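You operate a simulated robot arm through the tools that you are given. There is no shell and no other tool. Be economical: measure what you need, move in short steps, check, and stop when the job is done.

Carry out the task below with a simulated robot arm. There is one attempt and no reset: what you move stays moved.

TASK
Take the green vial on the loading bench and put it away on the cold bench.
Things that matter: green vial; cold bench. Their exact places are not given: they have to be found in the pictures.

It is judged by the outcome, as a careful person would: the job done as asked, and still so three seconds after it is handed in. It fails if anything else is knocked over, pushed out of place, dropped, spilled or broken.

THE ROBOT
A 6-joint arm with a two-finger parallel gripper on a trunk, on a base that drives. Base frame: it is fixed to the floor where the robot stands at the start and does not move with it; the origin is under the middle of the robot, x ahead of it, y to its left, z up. Readings come in mm, degrees, newtons and seconds.
Its first joint turns from -166.0 to 166.0 degrees. Places, roughly: cold bench [-1100, -9300, 900]; green vial [1250, 0, 1000]. Payload 3.43 kg.
The tool frame sits at the grasp point between the pads (the TCP): z along the fingers, y along the line on which they close. The tips reach 34 mm beyond it. Largest opening 128 mm; finger width 24, thickness 12; the body of the gripper, 48 by 130 mm, starts 96 mm behind the TCP.
Orientation is that of the tool frame in the base frame, as a unit quaternion [x, y, z, w]. With the fingers straight down and closing along the base's y, the tool's x points along the base's -x, its y along +y and its z along -z.

THE INTERFACE
- The arm moves only by the tool send_rows. Its argument "plan" is a list of rows, each an object of numbers (a shift or turn left out is 0, a gripper value left out holds the last): "x", "y", "z": the shift along the base's x, y, z in mm; "wx", "wy", "wz": the turn, a rotation vector about the base's x, y, z in degrees. In form: [{"x": .., "y": .., "z": .., "wx": .., "wy": .., "wz": ..}, ...]. A call has 1 to 20 rows; each row shifts and turns the commanded pose from where the row before left it. "grip" is the closure, from 0 (fully open) to 1 (shut), set as the call begins (left out, the last holds). Each row takes 0.2 s and may step no farther than 50 mm and 8.6 degrees from the row before; otherwise, or with a gripper value out of range, the whole call is refused. A pose out of reach is approached as far as the arm can. The call stops where the force on the tool passes 40 N (or 10 N more than at its start, if that is more) or the arm is blocked; 0.2 s more then pass. The fingers move at their own pace (about 153 mm/s each) and stop on an object; they squeeze with about 34 N. The grip force told is the motor's: it shows also when the fingers shut on nothing. Time passes only in rows, and 0.2 s behind the last, so rows that do not move let the fingers close. The reply holds the time, the measured pose of the TCP, the force on the tool along the base axes, the opening and the grip force, in the units named above and with some noise.
- Cameras (640 x 400 px; columns grow to the right, rows downward): "scene" is now at [164.2, 184.2, 1239.8]; the picture's right is [-0.37, -0.93, 0.00], its down [-0.14, 0.06, -0.99] and it looks along [0.92, -0.36, -0.15] (base axes); focal length 284 px, centre (320, 200). "wrist" rides on the gripper at [76, -11, -160] in the tool frame; the picture's right is [0.15, 0.99, 0.00], its down [-0.88, 0.13, -0.46] and it looks along [-0.45, 0.07, 0.89] (tool axes); focal length 234 px, centre (320, 200).
- camera(camera): a new picture of that camera. It takes no simulated time.
- base_move(legs): drives the robot by 1 to 6 legs, each [ahead, left, turn to the left] in mm, mm and degrees, along the robot's own axes; the way and the turn of a leg run together, so that a leg with both is an arc; at most 1500 mm and 180 degrees a leg. The arm and the cameras ride along, it lands a little off, and it stops where it bumps. It gives what a move gives.
- pan_tilt(pan, tilt): turns the head with the scene camera to pan (to the left, within 143 degrees either way) and tilt (down, from -29 to 69), counted from straight ahead of the robot. It gives what a move gives.
- measure_at(camera, pixels): for up to 12 pixels [column, row] of the newest picture of that camera ("zoom" is the newest enlarged one), the place [x, y, z] in the base frame of the surface seen there, good to about 2 mm. It takes no simulated time.
- zoom(camera, box): a new picture of the part [left, top, right, bottom] of that camera's present view, enlarged. It takes no simulated time.
- finish_job(): hands the job in; it is judged then, once.

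Work in short steps. Measure before you move; look again where a grasp or a placing could have gone wrong, and mend it. You have 80 turns and 60 pictures in all, those below and enlarged ones among them. Open the gripper and draw the arm clear of the work before you hand the job in, unless the task says otherwise; then end with one line.

The tools are called after "Emit:" as a command line: name --argument value ..., lists and objects as JSON in quotes. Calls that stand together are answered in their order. send_rows: Moves the arm, as the interface text tells. Its arguments: {"type":"object","properties":{"plan":{"type":"array","items":{"type":"object","properties":{"x":{"type":"number"},"y":{"type":"number"},"z":{"type":"number"},"wx":{"type":"number"},"wy":{"type":"number"},"wz":{"type":"number"}}}},"grip":{"type":"number"}},"required":["plan"]} The other tools are called the same way: base_move (legs) drives the base; pan_tilt (pan, tilt) turns the head that bears the scene camera; camera (camera) takes a picture; measure_at (camera, pixels) gives the place of the surface under pixels of a picture; zoom (camera, box) takes an enlarged picture of a part of a camera's view; finish_job () hands the job in.

At the start:

```text
clock: 0.0
ee_pos: [777.1, -130.7, 1121.8]
orientation: [0.0, 1.0, 0.0, 0.001]
contact_force: [0.4, 0.0, 1.2]
gripper_width: 127.9
finger_force: 0.1
robot x, y, heading: [0.8, -4.9, 0.0]
head pan, tilt: [-21.6, 8.6]
```

scene: 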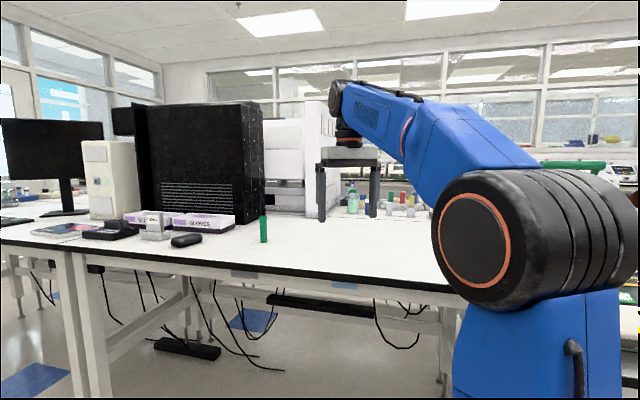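
wrist: 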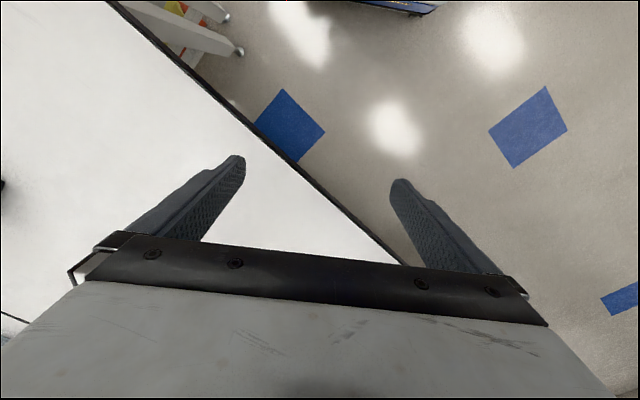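

The green vial appears at about (263,229) in the scene picture. I zoom there and measure it and the bench around.

Emit:
zoom --camera "scene" --box '[200, 180, 440, 330]'

Emit:
measure_at --camera "scene" --pixels '[[263, 218], [263, 229], [263, 240], [263, 250], [180, 240], [353, 205], [100, 250], [300, 270], [430, 285], [321, 218], [374, 215], [200, 225]]'

```text
2.67 times, centred on (320, 255) of scene
```

zoom: 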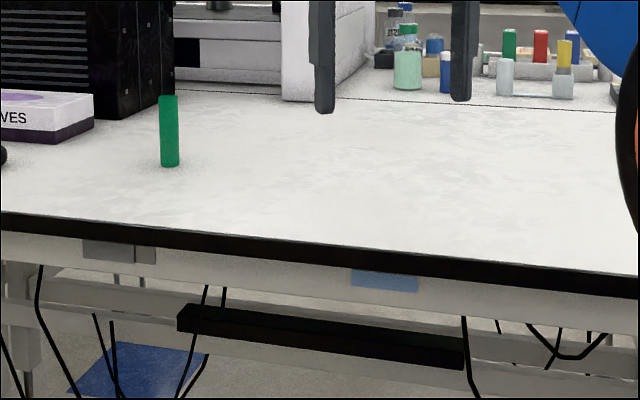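

```text
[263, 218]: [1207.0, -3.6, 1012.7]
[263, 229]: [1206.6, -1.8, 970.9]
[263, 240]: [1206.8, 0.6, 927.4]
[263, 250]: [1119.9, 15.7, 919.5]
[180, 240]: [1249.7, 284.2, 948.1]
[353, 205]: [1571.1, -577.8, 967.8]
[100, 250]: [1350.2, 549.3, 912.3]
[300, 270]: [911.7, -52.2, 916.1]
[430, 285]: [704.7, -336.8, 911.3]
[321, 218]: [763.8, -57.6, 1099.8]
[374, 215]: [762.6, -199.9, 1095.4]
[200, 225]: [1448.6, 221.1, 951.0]
```

The vial stands at about (1213, -2), top around 1020, and needs the base to drive closer. I measure the bench edge and look down to see how much room there is in front of the base.

Emit:
measure_at --camera "scene" --pixels '[[20, 236], [75, 245], [150, 254], [200, 260], [250, 265], [300, 272], [350, 277], [400, 283], [440, 288], [255, 229], [271, 229], [263, 330]]'

Emit:
pan_tilt --pan 0 --tilt 60

Emit:
camera --camera "scene"

```text
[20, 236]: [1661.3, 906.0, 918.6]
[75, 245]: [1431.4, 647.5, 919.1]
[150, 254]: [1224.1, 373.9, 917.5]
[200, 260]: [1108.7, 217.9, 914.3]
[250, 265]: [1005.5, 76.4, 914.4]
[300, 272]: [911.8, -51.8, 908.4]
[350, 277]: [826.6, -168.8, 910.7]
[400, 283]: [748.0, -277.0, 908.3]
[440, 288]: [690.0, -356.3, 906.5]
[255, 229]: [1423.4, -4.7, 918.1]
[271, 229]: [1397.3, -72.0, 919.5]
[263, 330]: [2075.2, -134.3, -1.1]
```

```text
clock: 1.2
ee_pos: [776.0, -130.8, 1121.0]
orientation: [0.0, 1.0, 0.0, 0.001]
contact_force: [-0.1, 0.3, 0.1]
gripper_width: 127.8
finger_force: 0.0
robot x, y, heading: [0.7, 1.7, 0.1]
head pan, tilt: [0.0, 60.0]
```

```text
56 pictures are left
```

scene: 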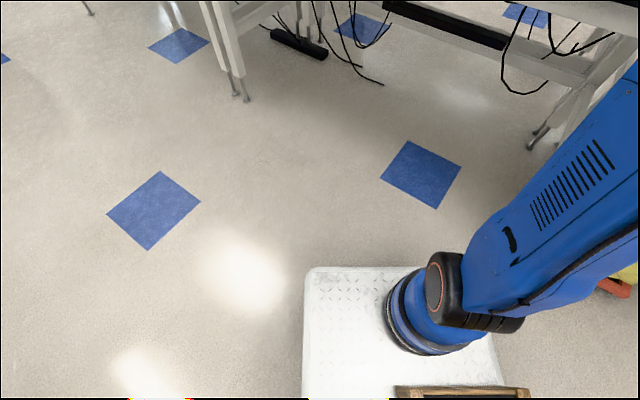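

The bench edge runs along (0.61, 0.79), with the vial about 208 mm in from it. I measure the platform corners and the floor on the way before driving.

Emit:
measure_at --camera "scene" --pixels '[[308, 272], [390, 268], [303, 395], [410, 340], [235, 95], [535, 140], [245, 98], [500, 390]]'

Emit:
pan_tilt --pan -80 --tilt 25

Emit:
camera --camera "scene"

Emit:
pan_tilt --pan 70 --tilt 25

Emit:
camera --camera "scene"

```text
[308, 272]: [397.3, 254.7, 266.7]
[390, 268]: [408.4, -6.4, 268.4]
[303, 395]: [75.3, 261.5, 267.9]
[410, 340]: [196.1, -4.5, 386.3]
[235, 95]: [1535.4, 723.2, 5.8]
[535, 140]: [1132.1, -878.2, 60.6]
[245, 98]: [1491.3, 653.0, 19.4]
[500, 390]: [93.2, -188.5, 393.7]
```

```text
clock: 2.7
ee_pos: [778.4, -131.3, 1120.7]
orientation: [-0.001, 1.0, 0.0, 0.0]
contact_force: [0.6, -0.5, -0.5]
gripper_width: 127.9
finger_force: 0.0
robot x, y, heading: [-2.7, -2.9, -0.1]
head pan, tilt: [-80.0, 25.0]
```

```text
55 pictures are left
```

scene: 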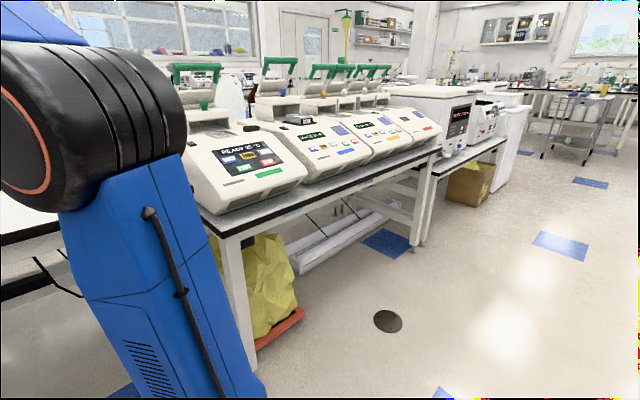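

```text
clock: 5.1
ee_pos: [777.9, -130.9, 1121.7]
orientation: [0.0, 1.0, 0.0, 0.002]
contact_force: [0.3, 0.3, -0.5]
gripper_width: 128.2
finger_force: 0.1
robot x, y, heading: [0.3, -0.4, -0.1]
head pan, tilt: [70.0, 25.0]
```

```text
54 pictures are left
```

scene: 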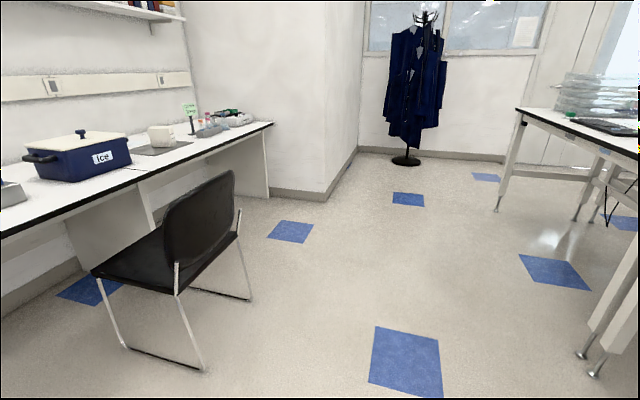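

Platform reaches 400 ahead and 260 sideways. I measure the chair on the left to be sure the swing is clear.

Emit:
measure_at --camera "scene" --pixels '[[203, 365], [250, 298], [120, 345], [405, 360], [590, 370]]'

```text
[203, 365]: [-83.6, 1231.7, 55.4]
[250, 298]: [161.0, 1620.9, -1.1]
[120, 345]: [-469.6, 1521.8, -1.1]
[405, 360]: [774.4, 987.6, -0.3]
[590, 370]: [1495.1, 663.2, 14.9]
```

The chair starts at y≈1230, so the way is clear. I go left 455, turn right 37.5°, then left 377 in the new frame.

Emit:
base_move --legs '[[0, 455, 0], [0, 0, -37.5], [0, 377, 0]]'

Emit:
pan_tilt --pan 0 --tilt 30

Emit:
camera --camera "scene"

```text
clock: 11.6
ee_pos: [764.2, 170.3, 1120.8]
orientation: [0.324, 0.946, -0.001, 0.001]
contact_force: [-0.2, -0.2, -1.0]
gripper_width: 127.7
finger_force: 0.2
robot x, y, heading: [233.0, 750.4, -37.8]
head pan, tilt: [70.0, 25.0]
```

```text
clock: 13.0
ee_pos: [763.1, 170.1, 1121.8]
orientation: [0.324, 0.946, -0.001, 0.001]
contact_force: [-0.4, -0.6, -0.3]
gripper_width: 127.9
finger_force: 0.0
robot x, y, heading: [231.1, 749.5, -38.1]
head pan, tilt: [0.0, 30.0]
```

```text
53 pictures are left
```

scene: 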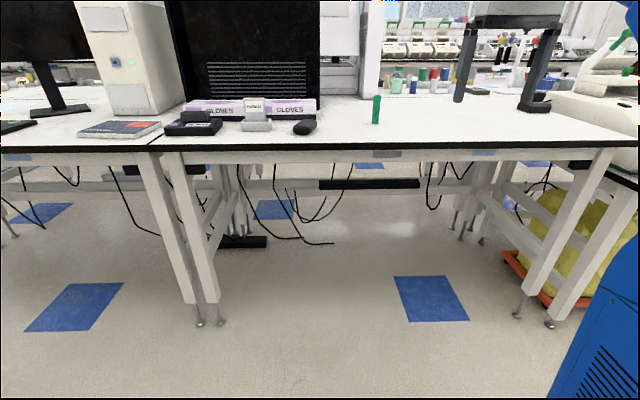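

The way ahead is open and the vial is 1236 mm ahead of the robot. I drive ahead 480 and look.

Emit:
base_move --legs '[[480, 0, 0]]'

Emit:
camera --camera "scene"

Emit:
camera --camera "wrist"

```text
clock: 15.9
ee_pos: [1146.8, -125.7, 1121.5]
orientation: [0.324, 0.946, 0.0, 0.001]
contact_force: [-0.1, -0.6, -0.1]
gripper_width: 128.0
finger_force: 0.1
robot x, y, heading: [611.6, 452.5, -37.6]
head pan, tilt: [0.0, 30.0]
```

```text
52 pictures are left
```

scene: 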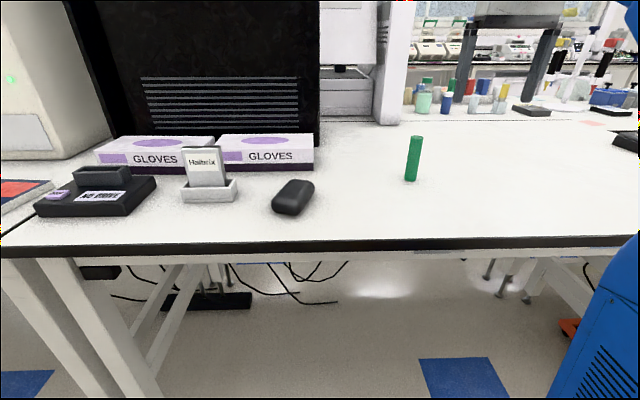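

```text
51 pictures are left
```

wrist: 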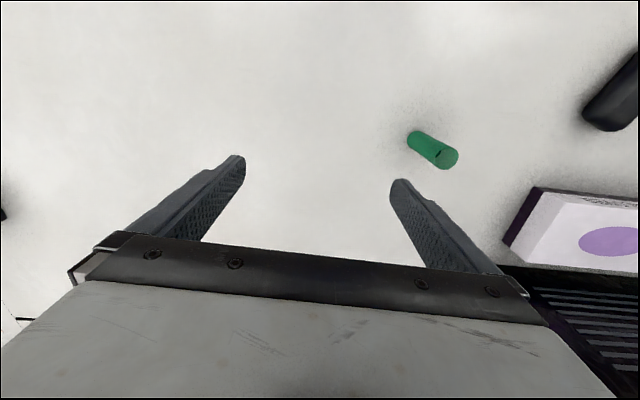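

The vial is at (414,160) in the scene picture and (433,150) in the wrist picture. I measure it in both.

Emit:
measure_at --camera "scene" --pixels '[[415, 137], [414, 150], [413, 160], [411, 178], [408, 160], [419, 160]]'

Emit:
measure_at --camera "wrist" --pixels '[[446, 158], [440, 156], [452, 162], [420, 140], [440, 100]]'

Emit:
zoom --camera "wrist" --box '[390, 110, 480, 180]'

```text
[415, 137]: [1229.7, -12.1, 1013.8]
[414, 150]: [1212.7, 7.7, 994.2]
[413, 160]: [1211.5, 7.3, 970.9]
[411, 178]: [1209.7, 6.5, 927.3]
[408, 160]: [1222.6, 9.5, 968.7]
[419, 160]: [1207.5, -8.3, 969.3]
```

```text
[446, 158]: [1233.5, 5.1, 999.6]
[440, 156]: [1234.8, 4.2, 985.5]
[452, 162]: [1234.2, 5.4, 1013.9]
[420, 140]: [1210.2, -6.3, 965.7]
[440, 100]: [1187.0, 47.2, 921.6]
```

```text
5.71 times, centred on (435, 145) of wrist
```

zoom: 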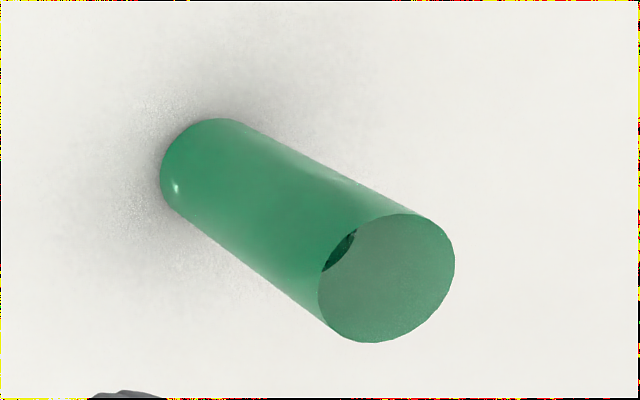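

Vial axis about (1220, -2), radius ~13, top ~1022; it looks hollow so I keep it upright. I move above it with the gripper partly closed and check from the wrist.

Emit:
send_rows --plan '[{"x": 24, "y": 41}, {"x": 24, "y": 41}, {"x": 25, "y": 42}, {}]' --grip 0.4

Emit:
camera --camera "wrist"

Emit:
camera --camera "scene"

```text
clock: 16.9
ee_pos: [1221.3, -2.5, 1120.6]
orientation: [0.324, 0.946, 0.0, 0.0]
contact_force: [0.0, -0.1, 0.6]
gripper_width: 77.0
finger_force: 0.0
robot x, y, heading: [609.7, 452.5, -38.0]
head pan, tilt: [0.0, 30.0]
```

```text
49 pictures are left
```

wrist: 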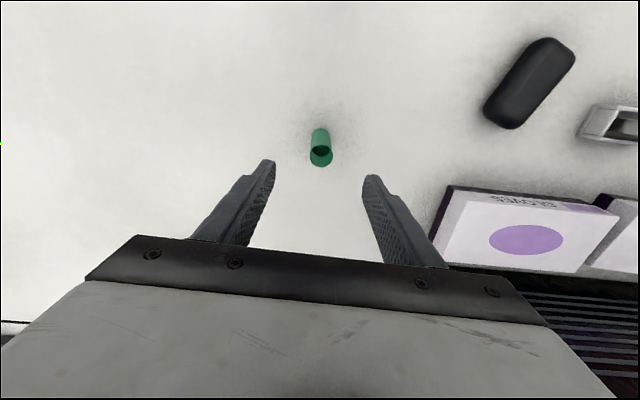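

```text
48 pictures are left
```

scene: 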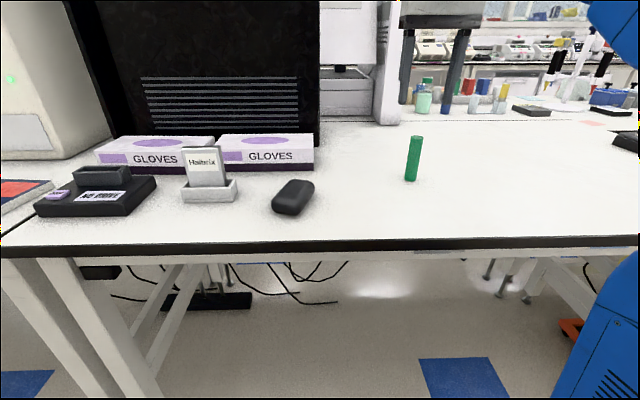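

The vial top sits at (321,157), where a point 100 mm below the TCP should appear (319,155); aligned. I lower straight to z≈975.

Emit:
send_rows --plan '[{"z": -40}, {"z": -40}, {"z": -35}, {"z": -30}, {}]'

Emit:
camera --camera "wrist"

```text
clock: 18.1
ee_pos: [1218.9, -1.3, 974.4]
orientation: [0.324, 0.946, 0.0, 0.001]
contact_force: [-0.4, -0.4, -0.5]
gripper_width: 76.6
finger_force: 0.1
robot x, y, heading: [611.0, 451.5, -37.9]
head pan, tilt: [0.0, 30.0]
```

```text
47 pictures are left
```

wrist: 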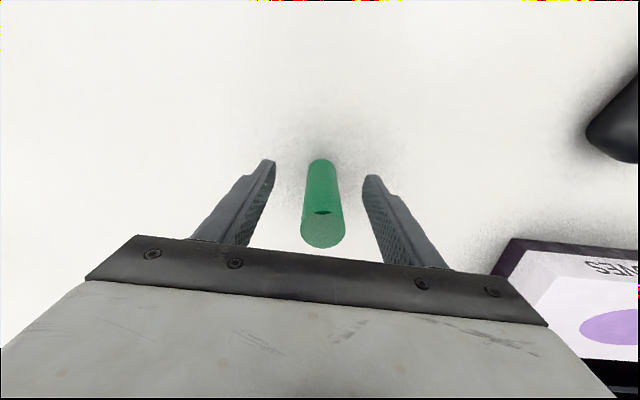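

The vial stands between the fingers. I close.

Emit:
send_rows --plan '[{}, {}, {}, {}]' --grip 1

Emit:
camera --camera "wrist"

```text
clock: 19.1
ee_pos: [1219.6, -3.1, 976.1]
orientation: [0.324, 0.946, 0.0, 0.0]
contact_force: [0.0, -0.3, 0.2]
gripper_width: 26.4
finger_force: 34.1
robot x, y, heading: [613.8, 455.2, -37.7]
head pan, tilt: [0.0, 30.0]
```

```text
46 pictures are left
```

wrist: 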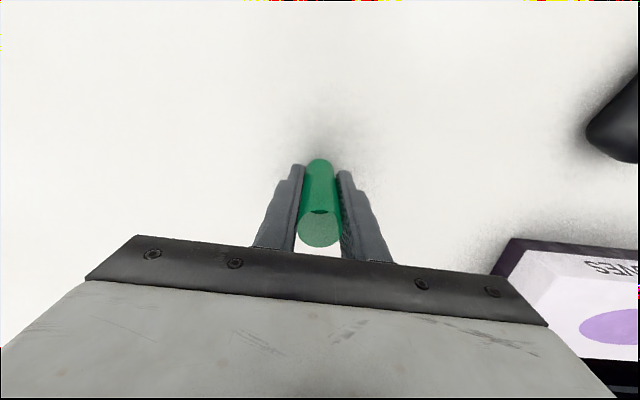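

Gripped at 26.4 mm with 34 N. I lift 200 mm and check.

Emit:
send_rows --plan '[{"z": 30}, {"z": 40}, {"z": 45}, {"z": 45}, {"z": 40}, {}]'

Emit:
camera --camera "wrist"

```text
clock: 20.5
ee_pos: [1220.2, -2.9, 1169.9]
orientation: [0.324, 0.946, -0.001, 0.004]
contact_force: [0.7, -0.3, -0.6]
gripper_width: 26.4
finger_force: 34.1
out of reach, approached as far as the arm can: row 5
robot x, y, heading: [612.3, 453.7, -37.9]
head pan, tilt: [0.0, 30.0]
```

```text
45 pictures are left
```

wrist: 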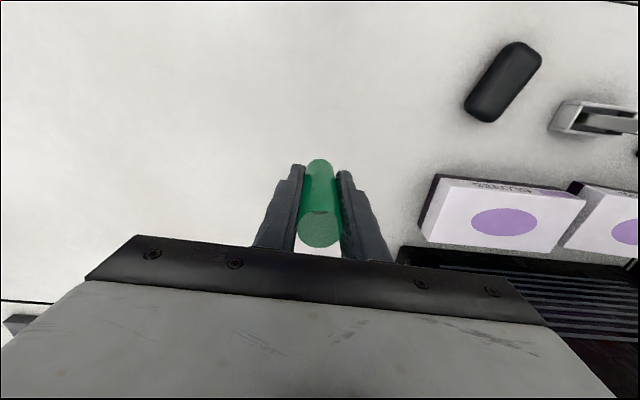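

The vial is held. I back the base out 480 and draw the arm in toward the robot.

Emit:
base_move --legs '[[-480, 0, 0]]'

Emit:
send_rows --plan '[{"x": -35, "y": 27}, {"x": -35, "y": 27}, {"x": -35, "y": 27}, {"x": -35, "y": 27}, {"x": -35, "y": 27}, {"x": -35, "y": 27}, {}]'

Emit:
pan_tilt --pan -60 --tilt 15

Emit:
camera --camera "scene"

```text
clock: 23.3
ee_pos: [838.5, 293.6, 1169.9]
orientation: [0.324, 0.946, -0.001, 0.004]
contact_force: [0.5, -0.3, -0.5]
gripper_width: 26.4
finger_force: 34.4
robot x, y, heading: [229.2, 748.1, -37.6]
head pan, tilt: [0.0, 30.0]
```

```text
clock: 24.9
ee_pos: [634.4, 452.2, 1148.2]
orientation: [0.324, 0.946, 0.0, 0.008]
contact_force: [0.2, -0.6, -0.8]
gripper_width: 26.6
finger_force: 33.2
out of reach, approached as far as the arm can: row 5, 6
robot x, y, heading: [231.4, 745.2, -38.0]
head pan, tilt: [0.0, 30.0]
```

```text
clock: 26.2
ee_pos: [634.0, 452.6, 1148.7]
orientation: [0.324, 0.946, -0.001, 0.007]
contact_force: [0.4, -0.1, -0.4]
gripper_width: 26.6
finger_force: 33.7
robot x, y, heading: [230.6, 748.8, -37.7]
head pan, tilt: [-60.0, 15.0]
```

```text
44 pictures are left
```

scene: 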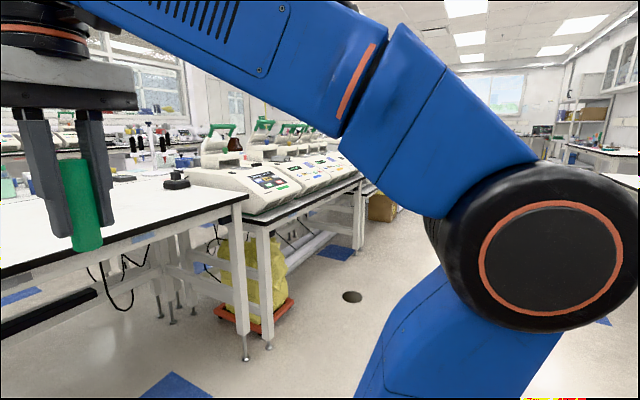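

Free floor lies to the right. I turn right 55° and look down the aisle.

Emit:
base_move --legs '[[0, 0, -55]]'

Emit:
pan_tilt --pan 0 --tilt 12

Emit:
camera --camera "scene"

```text
clock: 29.1
ee_pos: [224.8, 248.7, 1148.8]
orientation: [0.72, 0.694, -0.004, 0.006]
contact_force: [-0.9, -0.3, -0.5]
gripper_width: 26.4
finger_force: 33.4
robot x, y, heading: [229.1, 748.3, -92.2]
head pan, tilt: [-60.0, 15.0]
```

```text
clock: 30.4
ee_pos: [224.7, 248.0, 1148.6]
orientation: [0.72, 0.694, -0.004, 0.007]
contact_force: [0.6, 0.1, -0.5]
gripper_width: 26.6
finger_force: 33.9
robot x, y, heading: [230.2, 746.9, -91.9]
head pan, tilt: [0.0, 12.0]
```

```text
43 pictures are left
```

scene: 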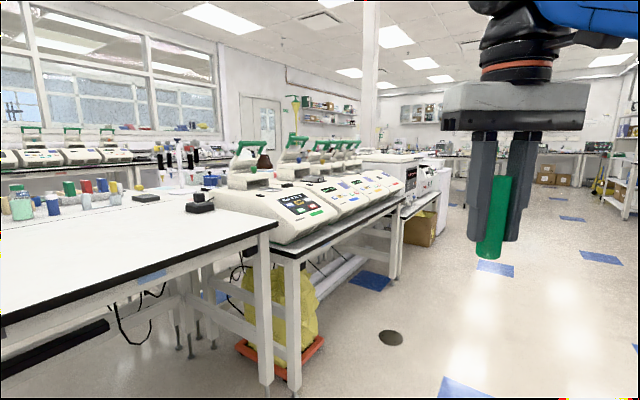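

The aisle runs ahead. I measure its left border and look further right.

Emit:
measure_at --camera "scene" --pixels '[[278, 225], [265, 380], [392, 337], [318, 340], [430, 240], [460, 205], [545, 215], [600, 258], [585, 155], [470, 155], [635, 218], [465, 390]]'

Emit:
pan_tilt --pan -45 --tilt 12

Emit:
camera --camera "scene"

```text
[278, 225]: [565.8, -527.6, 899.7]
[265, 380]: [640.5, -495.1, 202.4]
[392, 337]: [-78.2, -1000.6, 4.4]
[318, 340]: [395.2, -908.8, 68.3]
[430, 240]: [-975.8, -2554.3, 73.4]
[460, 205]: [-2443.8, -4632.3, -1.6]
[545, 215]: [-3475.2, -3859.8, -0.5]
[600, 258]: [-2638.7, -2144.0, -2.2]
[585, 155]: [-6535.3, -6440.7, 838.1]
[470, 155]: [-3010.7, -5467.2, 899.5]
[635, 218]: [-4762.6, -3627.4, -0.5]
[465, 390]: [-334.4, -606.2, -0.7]
```

```text
clock: 31.5
ee_pos: [224.6, 247.3, 1148.4]
orientation: [0.72, 0.694, -0.004, 0.006]
contact_force: [-0.7, -0.7, -1.0]
gripper_width: 26.5
finger_force: 33.8
robot x, y, heading: [232.0, 753.5, -92.1]
head pan, tilt: [-45.0, 12.0]
```

```text
42 pictures are left
```

scene: 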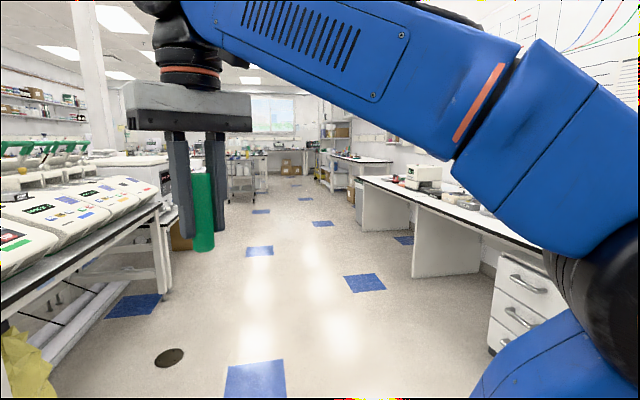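

I measure the right-hand border of the aisle and the far points.

Emit:
measure_at --camera "scene" --pixels '[[415, 275], [490, 350], [365, 230], [330, 190], [240, 200], [275, 172], [305, 172], [160, 290], [227, 195], [265, 188], [255, 390], [362, 180]]'

Emit:
base_move --legs '[[0, 0, -35.5]]'

Emit:
pan_tilt --pan 15 --tilt 10

Emit:
camera --camera "scene"

```text
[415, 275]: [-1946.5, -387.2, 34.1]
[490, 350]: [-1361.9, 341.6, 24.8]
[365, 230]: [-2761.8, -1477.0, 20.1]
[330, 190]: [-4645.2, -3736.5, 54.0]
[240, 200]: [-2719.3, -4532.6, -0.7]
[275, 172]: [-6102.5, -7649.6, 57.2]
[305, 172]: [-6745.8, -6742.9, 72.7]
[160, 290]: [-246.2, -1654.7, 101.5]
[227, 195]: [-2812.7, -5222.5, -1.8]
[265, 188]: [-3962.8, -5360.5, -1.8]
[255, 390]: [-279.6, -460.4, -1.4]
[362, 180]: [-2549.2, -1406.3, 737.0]
```

```text
clock: 33.5
ee_pos: [-62.8, 345.4, 1149.0]
orientation: [0.897, 0.442, -0.005, 0.006]
contact_force: [-0.2, -0.1, -0.3]
gripper_width: 26.5
finger_force: 34.0
robot x, y, heading: [230.3, 751.0, -127.4]
head pan, tilt: [-45.0, 12.0]
```

```text
clock: 34.9
ee_pos: [-64.8, 345.3, 1148.9]
orientation: [0.897, 0.442, -0.005, 0.005]
contact_force: [0.6, -0.8, 0.5]
gripper_width: 26.5
finger_force: 33.7
robot x, y, heading: [229.6, 750.6, -127.5]
head pan, tilt: [15.0, 10.0]
```

```text
41 pictures are left
```

scene: 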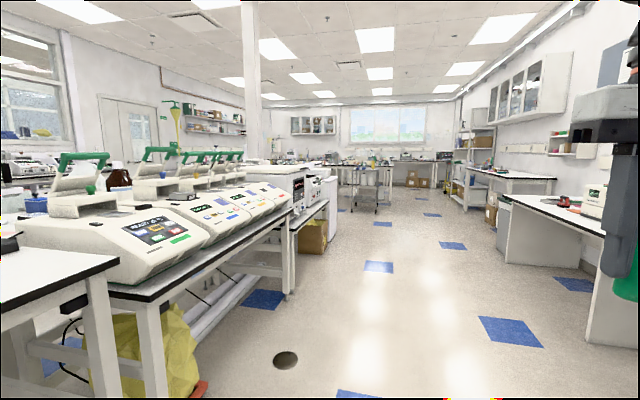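

The aisle is clear about 1 m either side. I drive 3 m ahead along it, then look.

Emit:
base_move --legs '[[1500, 0, 0], [1500, 0, 0]]'

Emit:
pan_tilt --pan 30 --tilt 12

Emit:
camera --camera "scene"

```text
clock: 49.3
ee_pos: [-1913.5, -2005.3, 1148.5]
orientation: [0.899, 0.438, -0.005, 0.005]
contact_force: [-0.1, 0.0, -0.4]
gripper_width: 26.4
finger_force: 34.4
robot x, y, heading: [-1612.1, -1602.1, -128.0]
head pan, tilt: [15.0, 10.0]
```

```text
clock: 50.0
ee_pos: [-1912.0, -2004.9, 1148.8]
orientation: [0.898, 0.439, -0.006, 0.004]
contact_force: [-0.2, -1.0, 0.7]
gripper_width: 26.9
finger_force: 33.6
robot x, y, heading: [-1616.8, -1605.5, -128.2]
head pan, tilt: [30.0, 12.0]
```

```text
40 pictures are left
```

scene: 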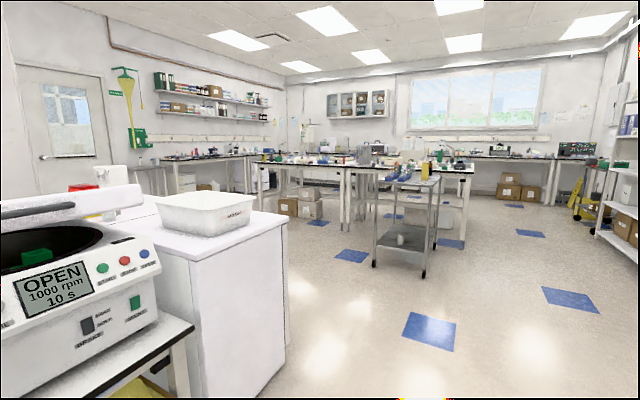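

The cold bench should appear near (255,152). I zoom there and measure.

Emit:
zoom --camera "scene" --box '[140, 80, 480, 290]'

Emit:
measure_at --camera "scene" --pixels '[[240, 157], [215, 160], [180, 162], [265, 163], [340, 168], [300, 165], [460, 172], [375, 262], [425, 275], [285, 360], [300, 215], [330, 153]]'

```text
1.88 times, centred on (310, 185) of scene
```

zoom: 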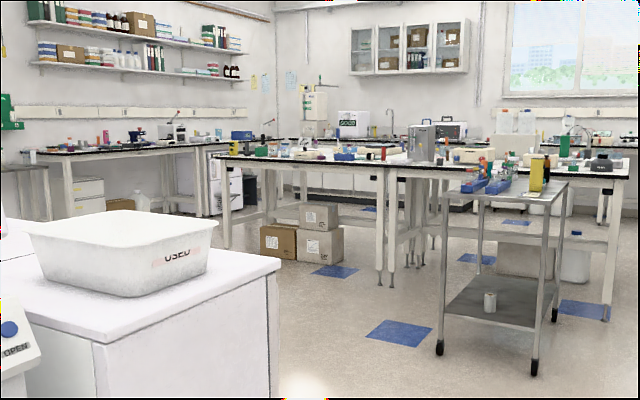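

```text
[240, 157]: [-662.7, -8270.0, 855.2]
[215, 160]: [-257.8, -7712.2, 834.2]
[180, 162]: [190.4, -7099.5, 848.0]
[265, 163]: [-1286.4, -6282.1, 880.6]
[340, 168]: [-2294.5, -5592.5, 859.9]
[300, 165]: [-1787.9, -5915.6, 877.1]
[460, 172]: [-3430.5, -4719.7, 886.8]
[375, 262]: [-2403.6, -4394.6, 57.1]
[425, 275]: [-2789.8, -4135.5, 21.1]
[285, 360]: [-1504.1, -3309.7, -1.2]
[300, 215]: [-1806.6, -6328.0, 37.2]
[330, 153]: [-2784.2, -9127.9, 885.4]
```

The target (-1100,-9300) lies on the left-wall bench near its far end, reached round the island (left end at (-1286,-6282)). I drive 1960 further, then turn left 90° into the cross corridor and look.

Emit:
base_move --legs '[[1000, 0, 0], [960, 0, 0], [0, 0, 90]]'

Emit:
pan_tilt --pan 0 --tilt 15

Emit:
camera --camera "scene"

```text
clock: 63.7
ee_pos: [-2409.7, -3451.1, 1148.4]
orientation: [0.32, 0.948, 0.0, 0.007]
contact_force: [0.3, 0.0, -0.3]
gripper_width: 26.9
finger_force: 34.1
robot x, y, heading: [-2814.3, -3159.3, -37.3]
head pan, tilt: [30.0, 12.0]
```

```text
clock: 64.6
ee_pos: [-2410.0, -3452.4, 1149.2]
orientation: [0.32, 0.948, -0.001, 0.008]
contact_force: [0.5, 0.3, -0.2]
gripper_width: 26.4
finger_force: 34.2
robot x, y, heading: [-2813.1, -3158.8, -37.3]
head pan, tilt: [0.0, 15.0]
```

```text
38 pictures are left
```

scene: 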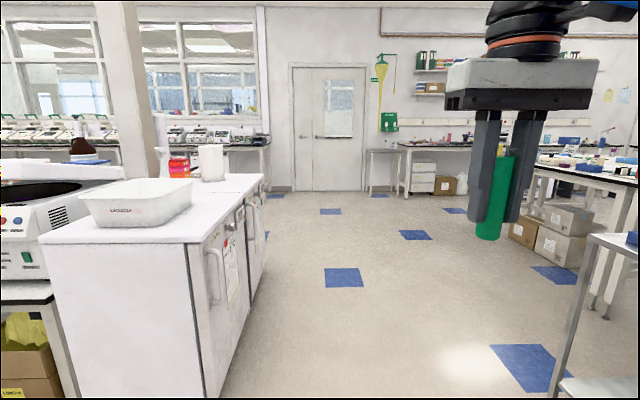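

The cross corridor lies ahead between the freezer (corner ~(220,390)) and trolley (550,390). I measure the clearances.

Emit:
measure_at --camera "scene" --pixels '[[205, 242], [222, 390], [265, 178], [268, 232], [552, 380], [585, 245], [597, 303], [540, 160], [400, 190], [440, 192], [535, 245], [330, 185]]'

```text
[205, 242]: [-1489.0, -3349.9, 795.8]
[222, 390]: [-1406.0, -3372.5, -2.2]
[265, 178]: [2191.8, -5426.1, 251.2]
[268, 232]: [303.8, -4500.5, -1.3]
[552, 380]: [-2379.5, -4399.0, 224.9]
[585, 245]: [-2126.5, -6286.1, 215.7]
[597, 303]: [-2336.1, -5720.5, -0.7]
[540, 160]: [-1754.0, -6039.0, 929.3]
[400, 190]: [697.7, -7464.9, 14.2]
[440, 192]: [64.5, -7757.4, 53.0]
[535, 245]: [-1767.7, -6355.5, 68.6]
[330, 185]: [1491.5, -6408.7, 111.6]
```

Both sides have about 650 mm to spare. I drive 3950 ahead, then turn right 90° and look.

Emit:
base_move --legs '[[1310, 0, 0], [1310, 0, 0], [1310, 0, 0], [0, 0, -90]]'

Emit:
camera --camera "scene"

```text
clock: 87.4
ee_pos: [-8.7, -5969.0, 1148.7]
orientation: [0.9, 0.437, -0.006, 0.005]
contact_force: [0.3, 0.8, -0.8]
gripper_width: 26.7
finger_force: 34.1
robot x, y, heading: [290.2, -5565.3, -128.5]
head pan, tilt: [0.0, 15.0]
```

```text
37 pictures are left
```

scene: 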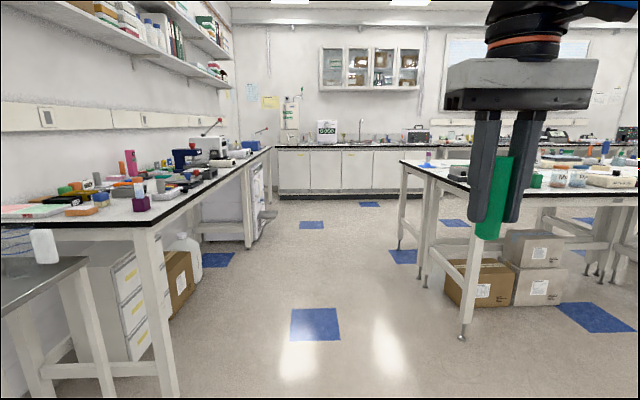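

The target should be near (237,150). I zoom on that area.

Emit:
zoom --camera "scene" --box '[120, 90, 380, 260]'

Emit:
measure_at --camera "scene" --pixels '[[268, 150], [250, 155], [230, 154], [222, 160], [275, 147], [190, 185], [275, 195], [160, 390], [250, 245], [402, 160], [400, 245], [464, 338]]'

```text
2.35 times, centred on (250, 175) of scene
```

zoom: 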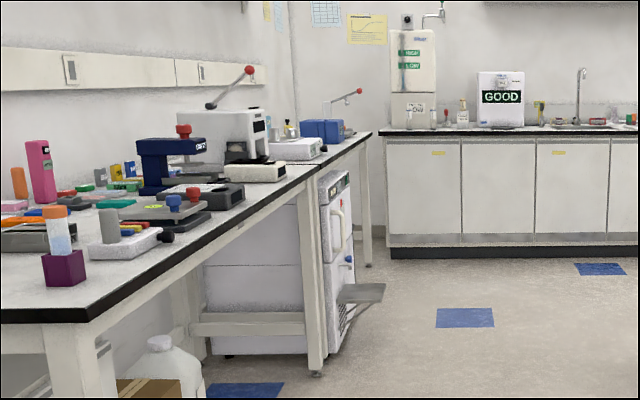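

```text
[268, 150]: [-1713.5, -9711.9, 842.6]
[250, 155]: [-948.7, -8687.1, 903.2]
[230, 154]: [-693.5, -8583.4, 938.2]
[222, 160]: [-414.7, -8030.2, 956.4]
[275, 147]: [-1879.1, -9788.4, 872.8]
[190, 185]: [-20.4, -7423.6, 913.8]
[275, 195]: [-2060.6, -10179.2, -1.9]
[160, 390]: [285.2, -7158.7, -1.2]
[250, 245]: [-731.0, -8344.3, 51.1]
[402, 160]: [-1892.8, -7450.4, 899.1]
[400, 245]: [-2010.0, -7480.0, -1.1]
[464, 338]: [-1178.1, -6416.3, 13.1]
```

The second left-wall table (white box and blue rack, from about (-948,-8687) to (-1713,-9712)) is the cold bench. I drive 2400 nearer and look again.

Emit:
base_move --legs '[[0, 0, 0.8], [1200, 0, 0], [1200, 0, 0]]'

Emit:
pan_tilt --pan 30 --tilt 20

Emit:
camera --camera "scene"

```text
clock: 99.5
ee_pos: [-1456.6, -7880.2, 1148.5]
orientation: [0.897, 0.443, -0.005, 0.005]
contact_force: [0.0, -0.2, -1.7]
gripper_width: 26.5
finger_force: 33.9
robot x, y, heading: [-1159.4, -7475.5, -127.3]
head pan, tilt: [0.0, 15.0]
```

```text
clock: 100.4
ee_pos: [-1456.5, -7880.8, 1147.4]
orientation: [0.896, 0.443, -0.005, 0.005]
contact_force: [0.9, 1.1, -1.3]
gripper_width: 26.7
finger_force: 33.8
robot x, y, heading: [-1164.8, -7473.5, -127.5]
head pan, tilt: [30.0, 20.0]
```

```text
35 pictures are left
```

scene: 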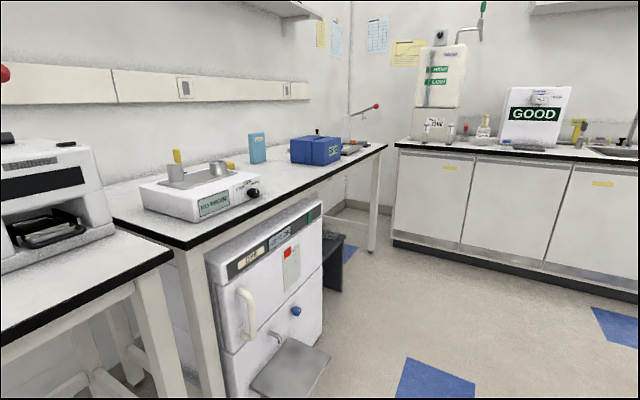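

I zoom on the bench top to find a free spot and read labels.

Emit:
zoom --camera "scene" --box '[120, 90, 400, 265]'

Emit:
measure_at --camera "scene" --pixels '[[190, 245], [250, 215], [310, 182], [380, 147], [262, 192], [290, 176], [275, 170], [315, 163], [290, 330], [322, 345], [265, 380], [370, 250]]'

```text
2.29 times, centred on (260, 178) of scene
```

zoom: 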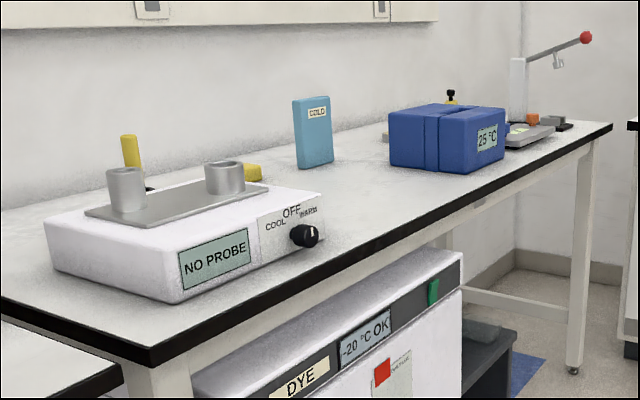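

```text
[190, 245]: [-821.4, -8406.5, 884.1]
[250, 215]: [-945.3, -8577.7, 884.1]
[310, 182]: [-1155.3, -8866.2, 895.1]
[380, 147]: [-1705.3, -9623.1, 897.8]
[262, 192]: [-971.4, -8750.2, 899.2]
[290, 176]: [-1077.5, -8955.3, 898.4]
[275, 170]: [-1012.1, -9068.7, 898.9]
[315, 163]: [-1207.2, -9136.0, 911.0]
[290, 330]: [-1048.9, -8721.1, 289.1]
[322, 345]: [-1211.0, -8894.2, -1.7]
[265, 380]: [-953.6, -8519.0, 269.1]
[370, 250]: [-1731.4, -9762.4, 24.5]
```

The cold bench is confirmed (COLD pack, 25 °C cooler box); the free spot is around (275,172), between the heater block and the blue box. I measure neighbours and the step that juts out under the bench.

Emit:
measure_at --camera "scene" --pixels '[[250, 388], [305, 395], [328, 354], [258, 160], [251, 155], [266, 155], [259, 200], [245, 172], [292, 158], [305, 163], [232, 165], [290, 186]]'

Emit:
base_move --legs '[[1140, 0, 0]]'

Emit:
pan_tilt --pan 80 --tilt 35

Emit:
camera --camera "scene"

```text
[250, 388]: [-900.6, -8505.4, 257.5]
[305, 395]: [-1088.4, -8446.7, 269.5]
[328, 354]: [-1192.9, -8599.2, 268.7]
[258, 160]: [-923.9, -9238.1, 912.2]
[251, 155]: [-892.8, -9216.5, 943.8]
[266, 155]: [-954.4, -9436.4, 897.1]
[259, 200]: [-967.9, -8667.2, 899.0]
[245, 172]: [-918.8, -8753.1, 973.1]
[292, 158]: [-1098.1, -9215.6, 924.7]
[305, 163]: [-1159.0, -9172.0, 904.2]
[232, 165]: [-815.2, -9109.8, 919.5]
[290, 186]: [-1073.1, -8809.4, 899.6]
```

```text
clock: 106.2
ee_pos: [-2149.9, -8783.0, 1148.8]
orientation: [0.897, 0.442, -0.005, 0.004]
contact_force: [0.0, 0.4, -0.7]
gripper_width: 26.3
finger_force: 34.4
robot x, y, heading: [-1856.3, -8380.4, -127.5]
head pan, tilt: [30.0, 20.0]
```

```text
clock: 107.4
ee_pos: [-2149.3, -8783.8, 1149.5]
orientation: [0.897, 0.443, -0.005, 0.004]
contact_force: [0.0, 0.8, -0.8]
gripper_width: 26.5
finger_force: 33.4
robot x, y, heading: [-1851.5, -8377.4, -127.5]
head pan, tilt: [80.0, 35.0]
```

```text
33 pictures are left
```

scene: 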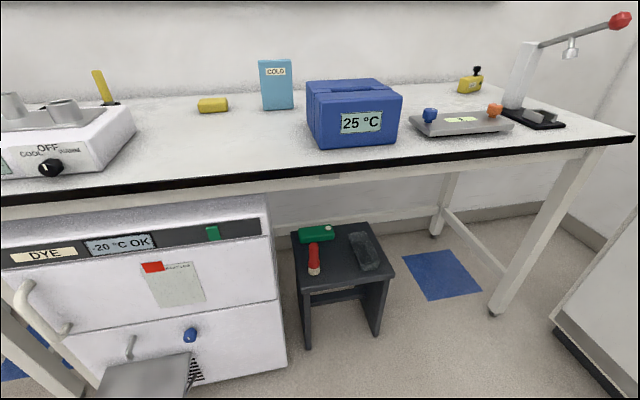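

The free spot is about (225,145), with clear bench left and right. I measure it, turn left to face the bench, and come ahead 200 (the step at w-offset keeps the platform ~40+ mm clear).

Emit:
measure_at --camera "scene" --pixels '[[225, 145], [225, 160], [225, 176], [140, 120], [105, 170], [312, 140], [265, 110], [212, 112], [225, 125], [350, 146], [188, 355]]'

Emit:
base_move --legs '[[0, 0, 91]]'

Emit:
pan_tilt --pan 0 --tilt 35

Emit:
camera --camera "scene"

```text
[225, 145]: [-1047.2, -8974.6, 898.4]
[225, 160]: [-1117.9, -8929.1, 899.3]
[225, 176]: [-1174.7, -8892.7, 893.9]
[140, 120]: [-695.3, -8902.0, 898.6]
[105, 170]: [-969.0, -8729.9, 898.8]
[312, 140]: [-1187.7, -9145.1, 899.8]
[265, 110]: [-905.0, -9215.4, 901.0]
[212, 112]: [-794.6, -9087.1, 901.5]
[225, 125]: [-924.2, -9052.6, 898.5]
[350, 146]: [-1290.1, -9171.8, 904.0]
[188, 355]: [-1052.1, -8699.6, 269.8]
```

```text
clock: 111.7
ee_pos: [-1444.4, -8667.4, 1148.3]
orientation: [0.313, 0.95, -0.001, 0.007]
contact_force: [-0.1, -0.6, -0.4]
gripper_width: 26.8
finger_force: 34.2
robot x, y, heading: [-1855.2, -8378.4, -36.6]
head pan, tilt: [80.0, 35.0]
```

```text
clock: 113.2
ee_pos: [-1446.0, -8667.1, 1148.3]
orientation: [0.313, 0.95, 0.0, 0.008]
contact_force: [0.1, 0.0, 0.0]
gripper_width: 26.5
finger_force: 33.5
robot x, y, heading: [-1856.2, -8379.3, -36.5]
head pan, tilt: [0.0, 35.0]
```

```text
32 pictures are left
```

scene: 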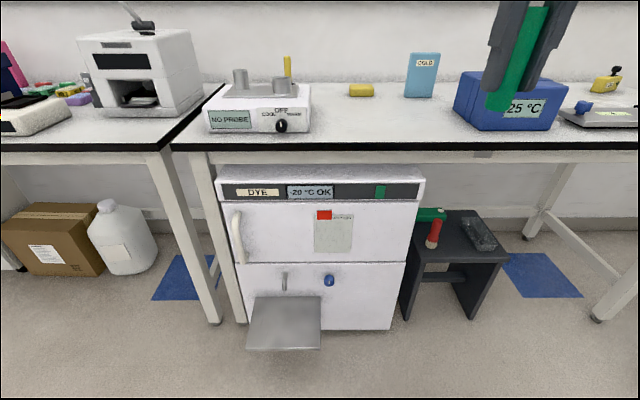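

Spot P ≈ (-1045,-8975,899) is straight ahead at 1007 mm. I drive ahead 185, keeping the platform short of the step.

Emit:
base_move --legs '[[185, 0, 0]]'

Emit:
camera --camera "scene"

```text
clock: 114.7
ee_pos: [-1295.9, -8777.9, 1149.7]
orientation: [0.314, 0.949, 0.0, 0.007]
contact_force: [-0.2, 0.2, -1.1]
gripper_width: 26.6
finger_force: 33.5
robot x, y, heading: [-1707.8, -8488.7, -36.7]
head pan, tilt: [0.0, 35.0]
```

```text
31 pictures are left
```

scene: 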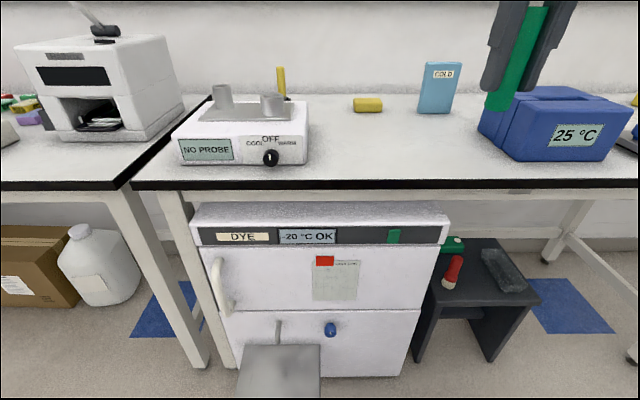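

The bench ahead is clear; I confirm the surface at P in the picture and extend the arm 290 mm at height.

Emit:
measure_at --camera "scene" --pixels '[[395, 140], [400, 150], [410, 135], [308, 155], [490, 150], [400, 125]]'

Emit:
send_rows --plan '[{"x": 31, "y": -24.5}, {"x": 31, "y": -24.5}, {"x": 31, "y": -24.5}, {"x": 31, "y": -24.5}, {"x": 31, "y": -24.5}, {"x": 31, "y": -24.5}, {"x": 31, "y": -24.5}, {"x": 31, "y": -24.5}, {}]'

Emit:
camera --camera "scene"

Emit:
camera --camera "wrist"

```text
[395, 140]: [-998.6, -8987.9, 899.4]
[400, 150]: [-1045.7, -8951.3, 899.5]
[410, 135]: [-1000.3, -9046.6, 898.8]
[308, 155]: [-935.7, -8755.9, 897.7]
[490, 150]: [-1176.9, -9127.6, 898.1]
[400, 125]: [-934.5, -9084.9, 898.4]
```

```text
clock: 116.7
ee_pos: [-1047.3, -8975.4, 1150.1]
orientation: [0.315, 0.949, -0.002, 0.007]
contact_force: [0.4, -0.8, -0.3]
gripper_width: 26.6
finger_force: 34.0
robot x, y, heading: [-1706.5, -8485.6, -36.7]
head pan, tilt: [0.0, 35.0]
```

```text
30 pictures are left
```

scene: 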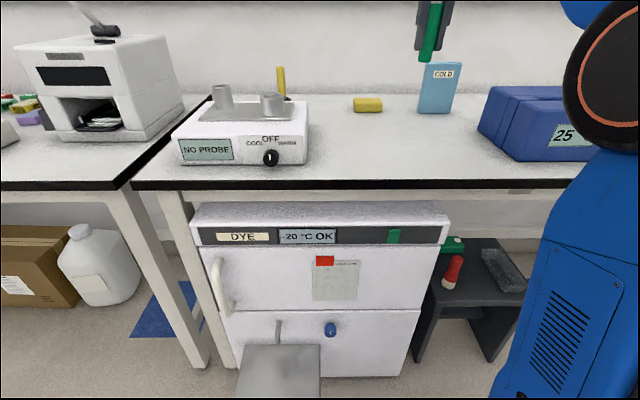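

```text
29 pictures are left
```

wrist: 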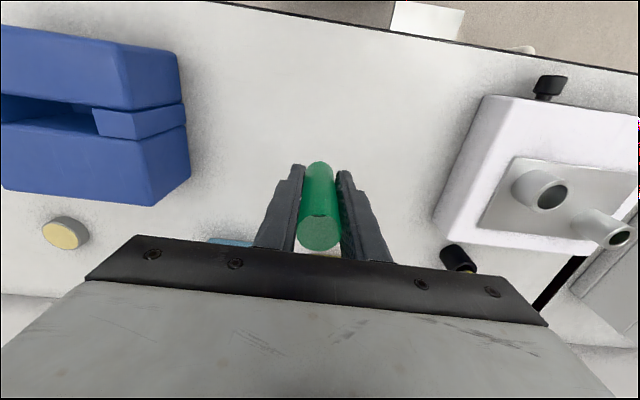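

Aligned over P with clear bench around; the tool is tilted 0.8°, so I straighten it and lower to about 10 mm above the surface.

Emit:
send_rows --plan '[{"wx": 0.46, "wy": 0.69, "z": -20}, {"z": -40}, {"z": -40}, {"z": -40}, {"z": -30}, {"z": -14}, {}]'

Emit:
camera --camera "scene"

Emit:
camera --camera "wrist"

```text
clock: 118.3
ee_pos: [-1047.6, -8974.5, 963.0]
orientation: [0.314, 0.95, 0.001, 0.0]
contact_force: [-0.1, -0.8, -0.6]
gripper_width: 27.0
finger_force: 33.7
robot x, y, heading: [-1705.8, -8487.7, -36.7]
head pan, tilt: [0.0, 35.0]
```

```text
28 pictures are left
```

scene: 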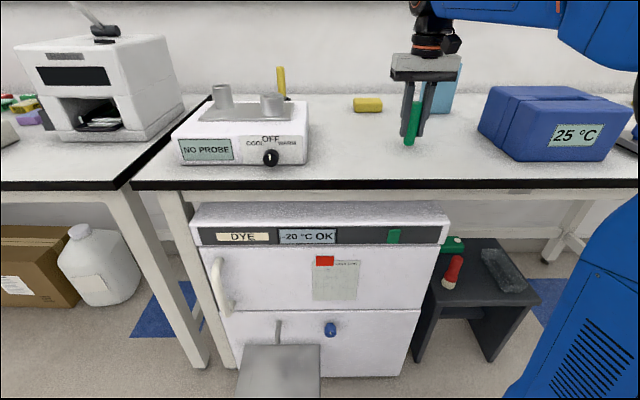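

```text
27 pictures are left
```

wrist: 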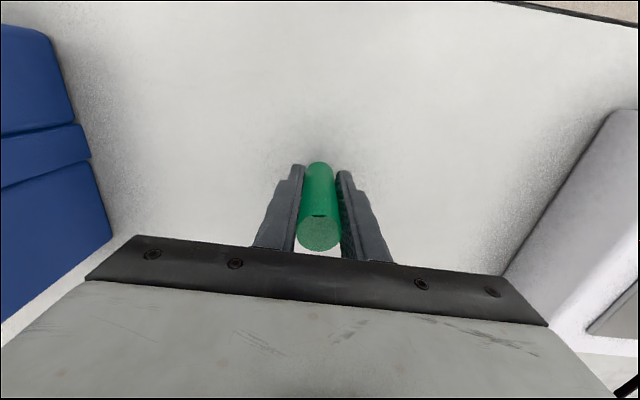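

The tool is vertical and the vial about 8 mm above the bench. I lower in 1–2 mm steps watching the force.

Emit:
send_rows --plan '[{"z": -2}, {"z": -2}, {"z": -2}, {"z": -1}, {}]'

```text
clock: 119.5
ee_pos: [-1048.7, -8975.4, 957.2]
orientation: [0.314, 0.949, 0.002, 0.001]
contact_force: [0.1, 0.3, -0.2]
gripper_width: 26.4
finger_force: 33.7
robot x, y, heading: [-1705.3, -8486.0, -36.5]
head pan, tilt: [0.0, 35.0]
```

No contact yet at about z = 956; I go on by 1 mm steps.

Emit:
send_rows --plan '[{"z": -1}, {}]'

Emit:
send_rows --plan '[{"z": -1}, {}]'

Emit:
measure_at --camera "scene" --pixels '[[409, 142], [410, 155]]'

Emit:
zoom --camera "scene" --box '[370, 80, 450, 160]'

```text
clock: 120.1
ee_pos: [-1047.1, -8974.0, 957.0]
orientation: [0.314, 0.949, 0.001, 0.0]
contact_force: [-0.3, 0.0, 0.0]
gripper_width: 26.5
finger_force: 34.2
robot x, y, heading: [-1703.7, -8490.6, -36.8]
head pan, tilt: [0.0, 35.0]
```

```text
clock: 120.7
ee_pos: [-1048.1, -8973.7, 956.3]
orientation: [0.313, 0.95, 0.002, 0.001]
contact_force: [-0.5, -0.1, -0.7]
gripper_width: 26.6
finger_force: 34.0
robot x, y, heading: [-1707.8, -8491.0, -36.5]
head pan, tilt: [0.0, 35.0]
```

```text
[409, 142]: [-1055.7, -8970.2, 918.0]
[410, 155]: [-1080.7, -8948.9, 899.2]
```

```text
5.00 times, centred on (410, 120) of scene
```

zoom: 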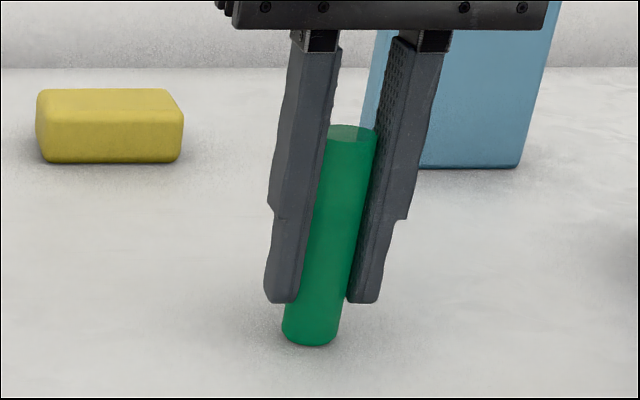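

Nearly down; I continue 1 mm at a time.

Emit:
send_rows --plan '[{"z": -1}, {}]'

Emit:
send_rows --plan '[{"z": -1}, {}]'

Emit:
measure_at --camera "zoom" --pixels '[[310, 335], [310, 342], [310, 350], [350, 140], [335, 250]]'

```text
clock: 121.3
ee_pos: [-1048.0, -8975.0, 954.1]
orientation: [0.315, 0.949, 0.002, 0.002]
contact_force: [-0.1, -0.5, 1.9]
gripper_width: 26.4
finger_force: 34.0
robot x, y, heading: [-1706.8, -8489.5, -36.7]
head pan, tilt: [0.0, 35.0]
```

```text
clock: 121.9
ee_pos: [-1047.9, -8973.8, 955.3]
orientation: [0.314, 0.949, 0.001, 0.001]
contact_force: [3.3, -2.5, 18.0]
gripper_width: 26.6
finger_force: 34.3
robot x, y, heading: [-1704.9, -8491.1, -36.8]
head pan, tilt: [0.0, 35.0]
```

```text
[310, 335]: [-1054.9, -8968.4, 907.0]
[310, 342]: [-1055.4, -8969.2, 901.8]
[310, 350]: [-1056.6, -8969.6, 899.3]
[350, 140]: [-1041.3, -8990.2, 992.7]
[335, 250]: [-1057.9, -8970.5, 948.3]
```

Contact: 18 N upward, so the vial stands on the bench. I ease up 1 mm to relieve the push, then open to about 77 mm.

Emit:
send_rows --plan '[{"z": 0.9}, {}]'

Emit:
send_rows --plan '[{}, {}, {}, {}]' --grip 0.45

Emit:
camera --camera "wrist"

```text
clock: 122.5
ee_pos: [-1047.9, -8975.3, 955.4]
orientation: [0.314, 0.949, 0.002, 0.0]
contact_force: [1.2, -2.1, 11.7]
gripper_width: 26.8
finger_force: 34.7
robot x, y, heading: [-1702.0, -8490.2, -36.5]
head pan, tilt: [0.0, 35.0]
```

```text
clock: 123.5
ee_pos: [-1046.8, -8973.4, 954.5]
orientation: [0.313, 0.95, 0.002, 0.0]
contact_force: [-1.1, -0.1, 0.2]
gripper_width: 70.6
finger_force: 0.1
robot x, y, heading: [-1700.4, -8490.2, -36.5]
head pan, tilt: [0.0, 35.0]
```

```text
25 pictures are left
```

wrist: 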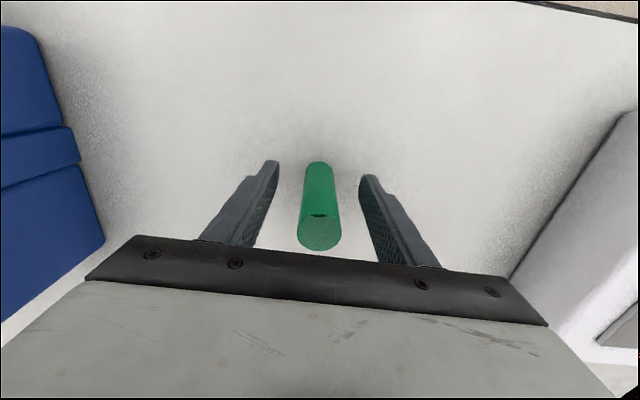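

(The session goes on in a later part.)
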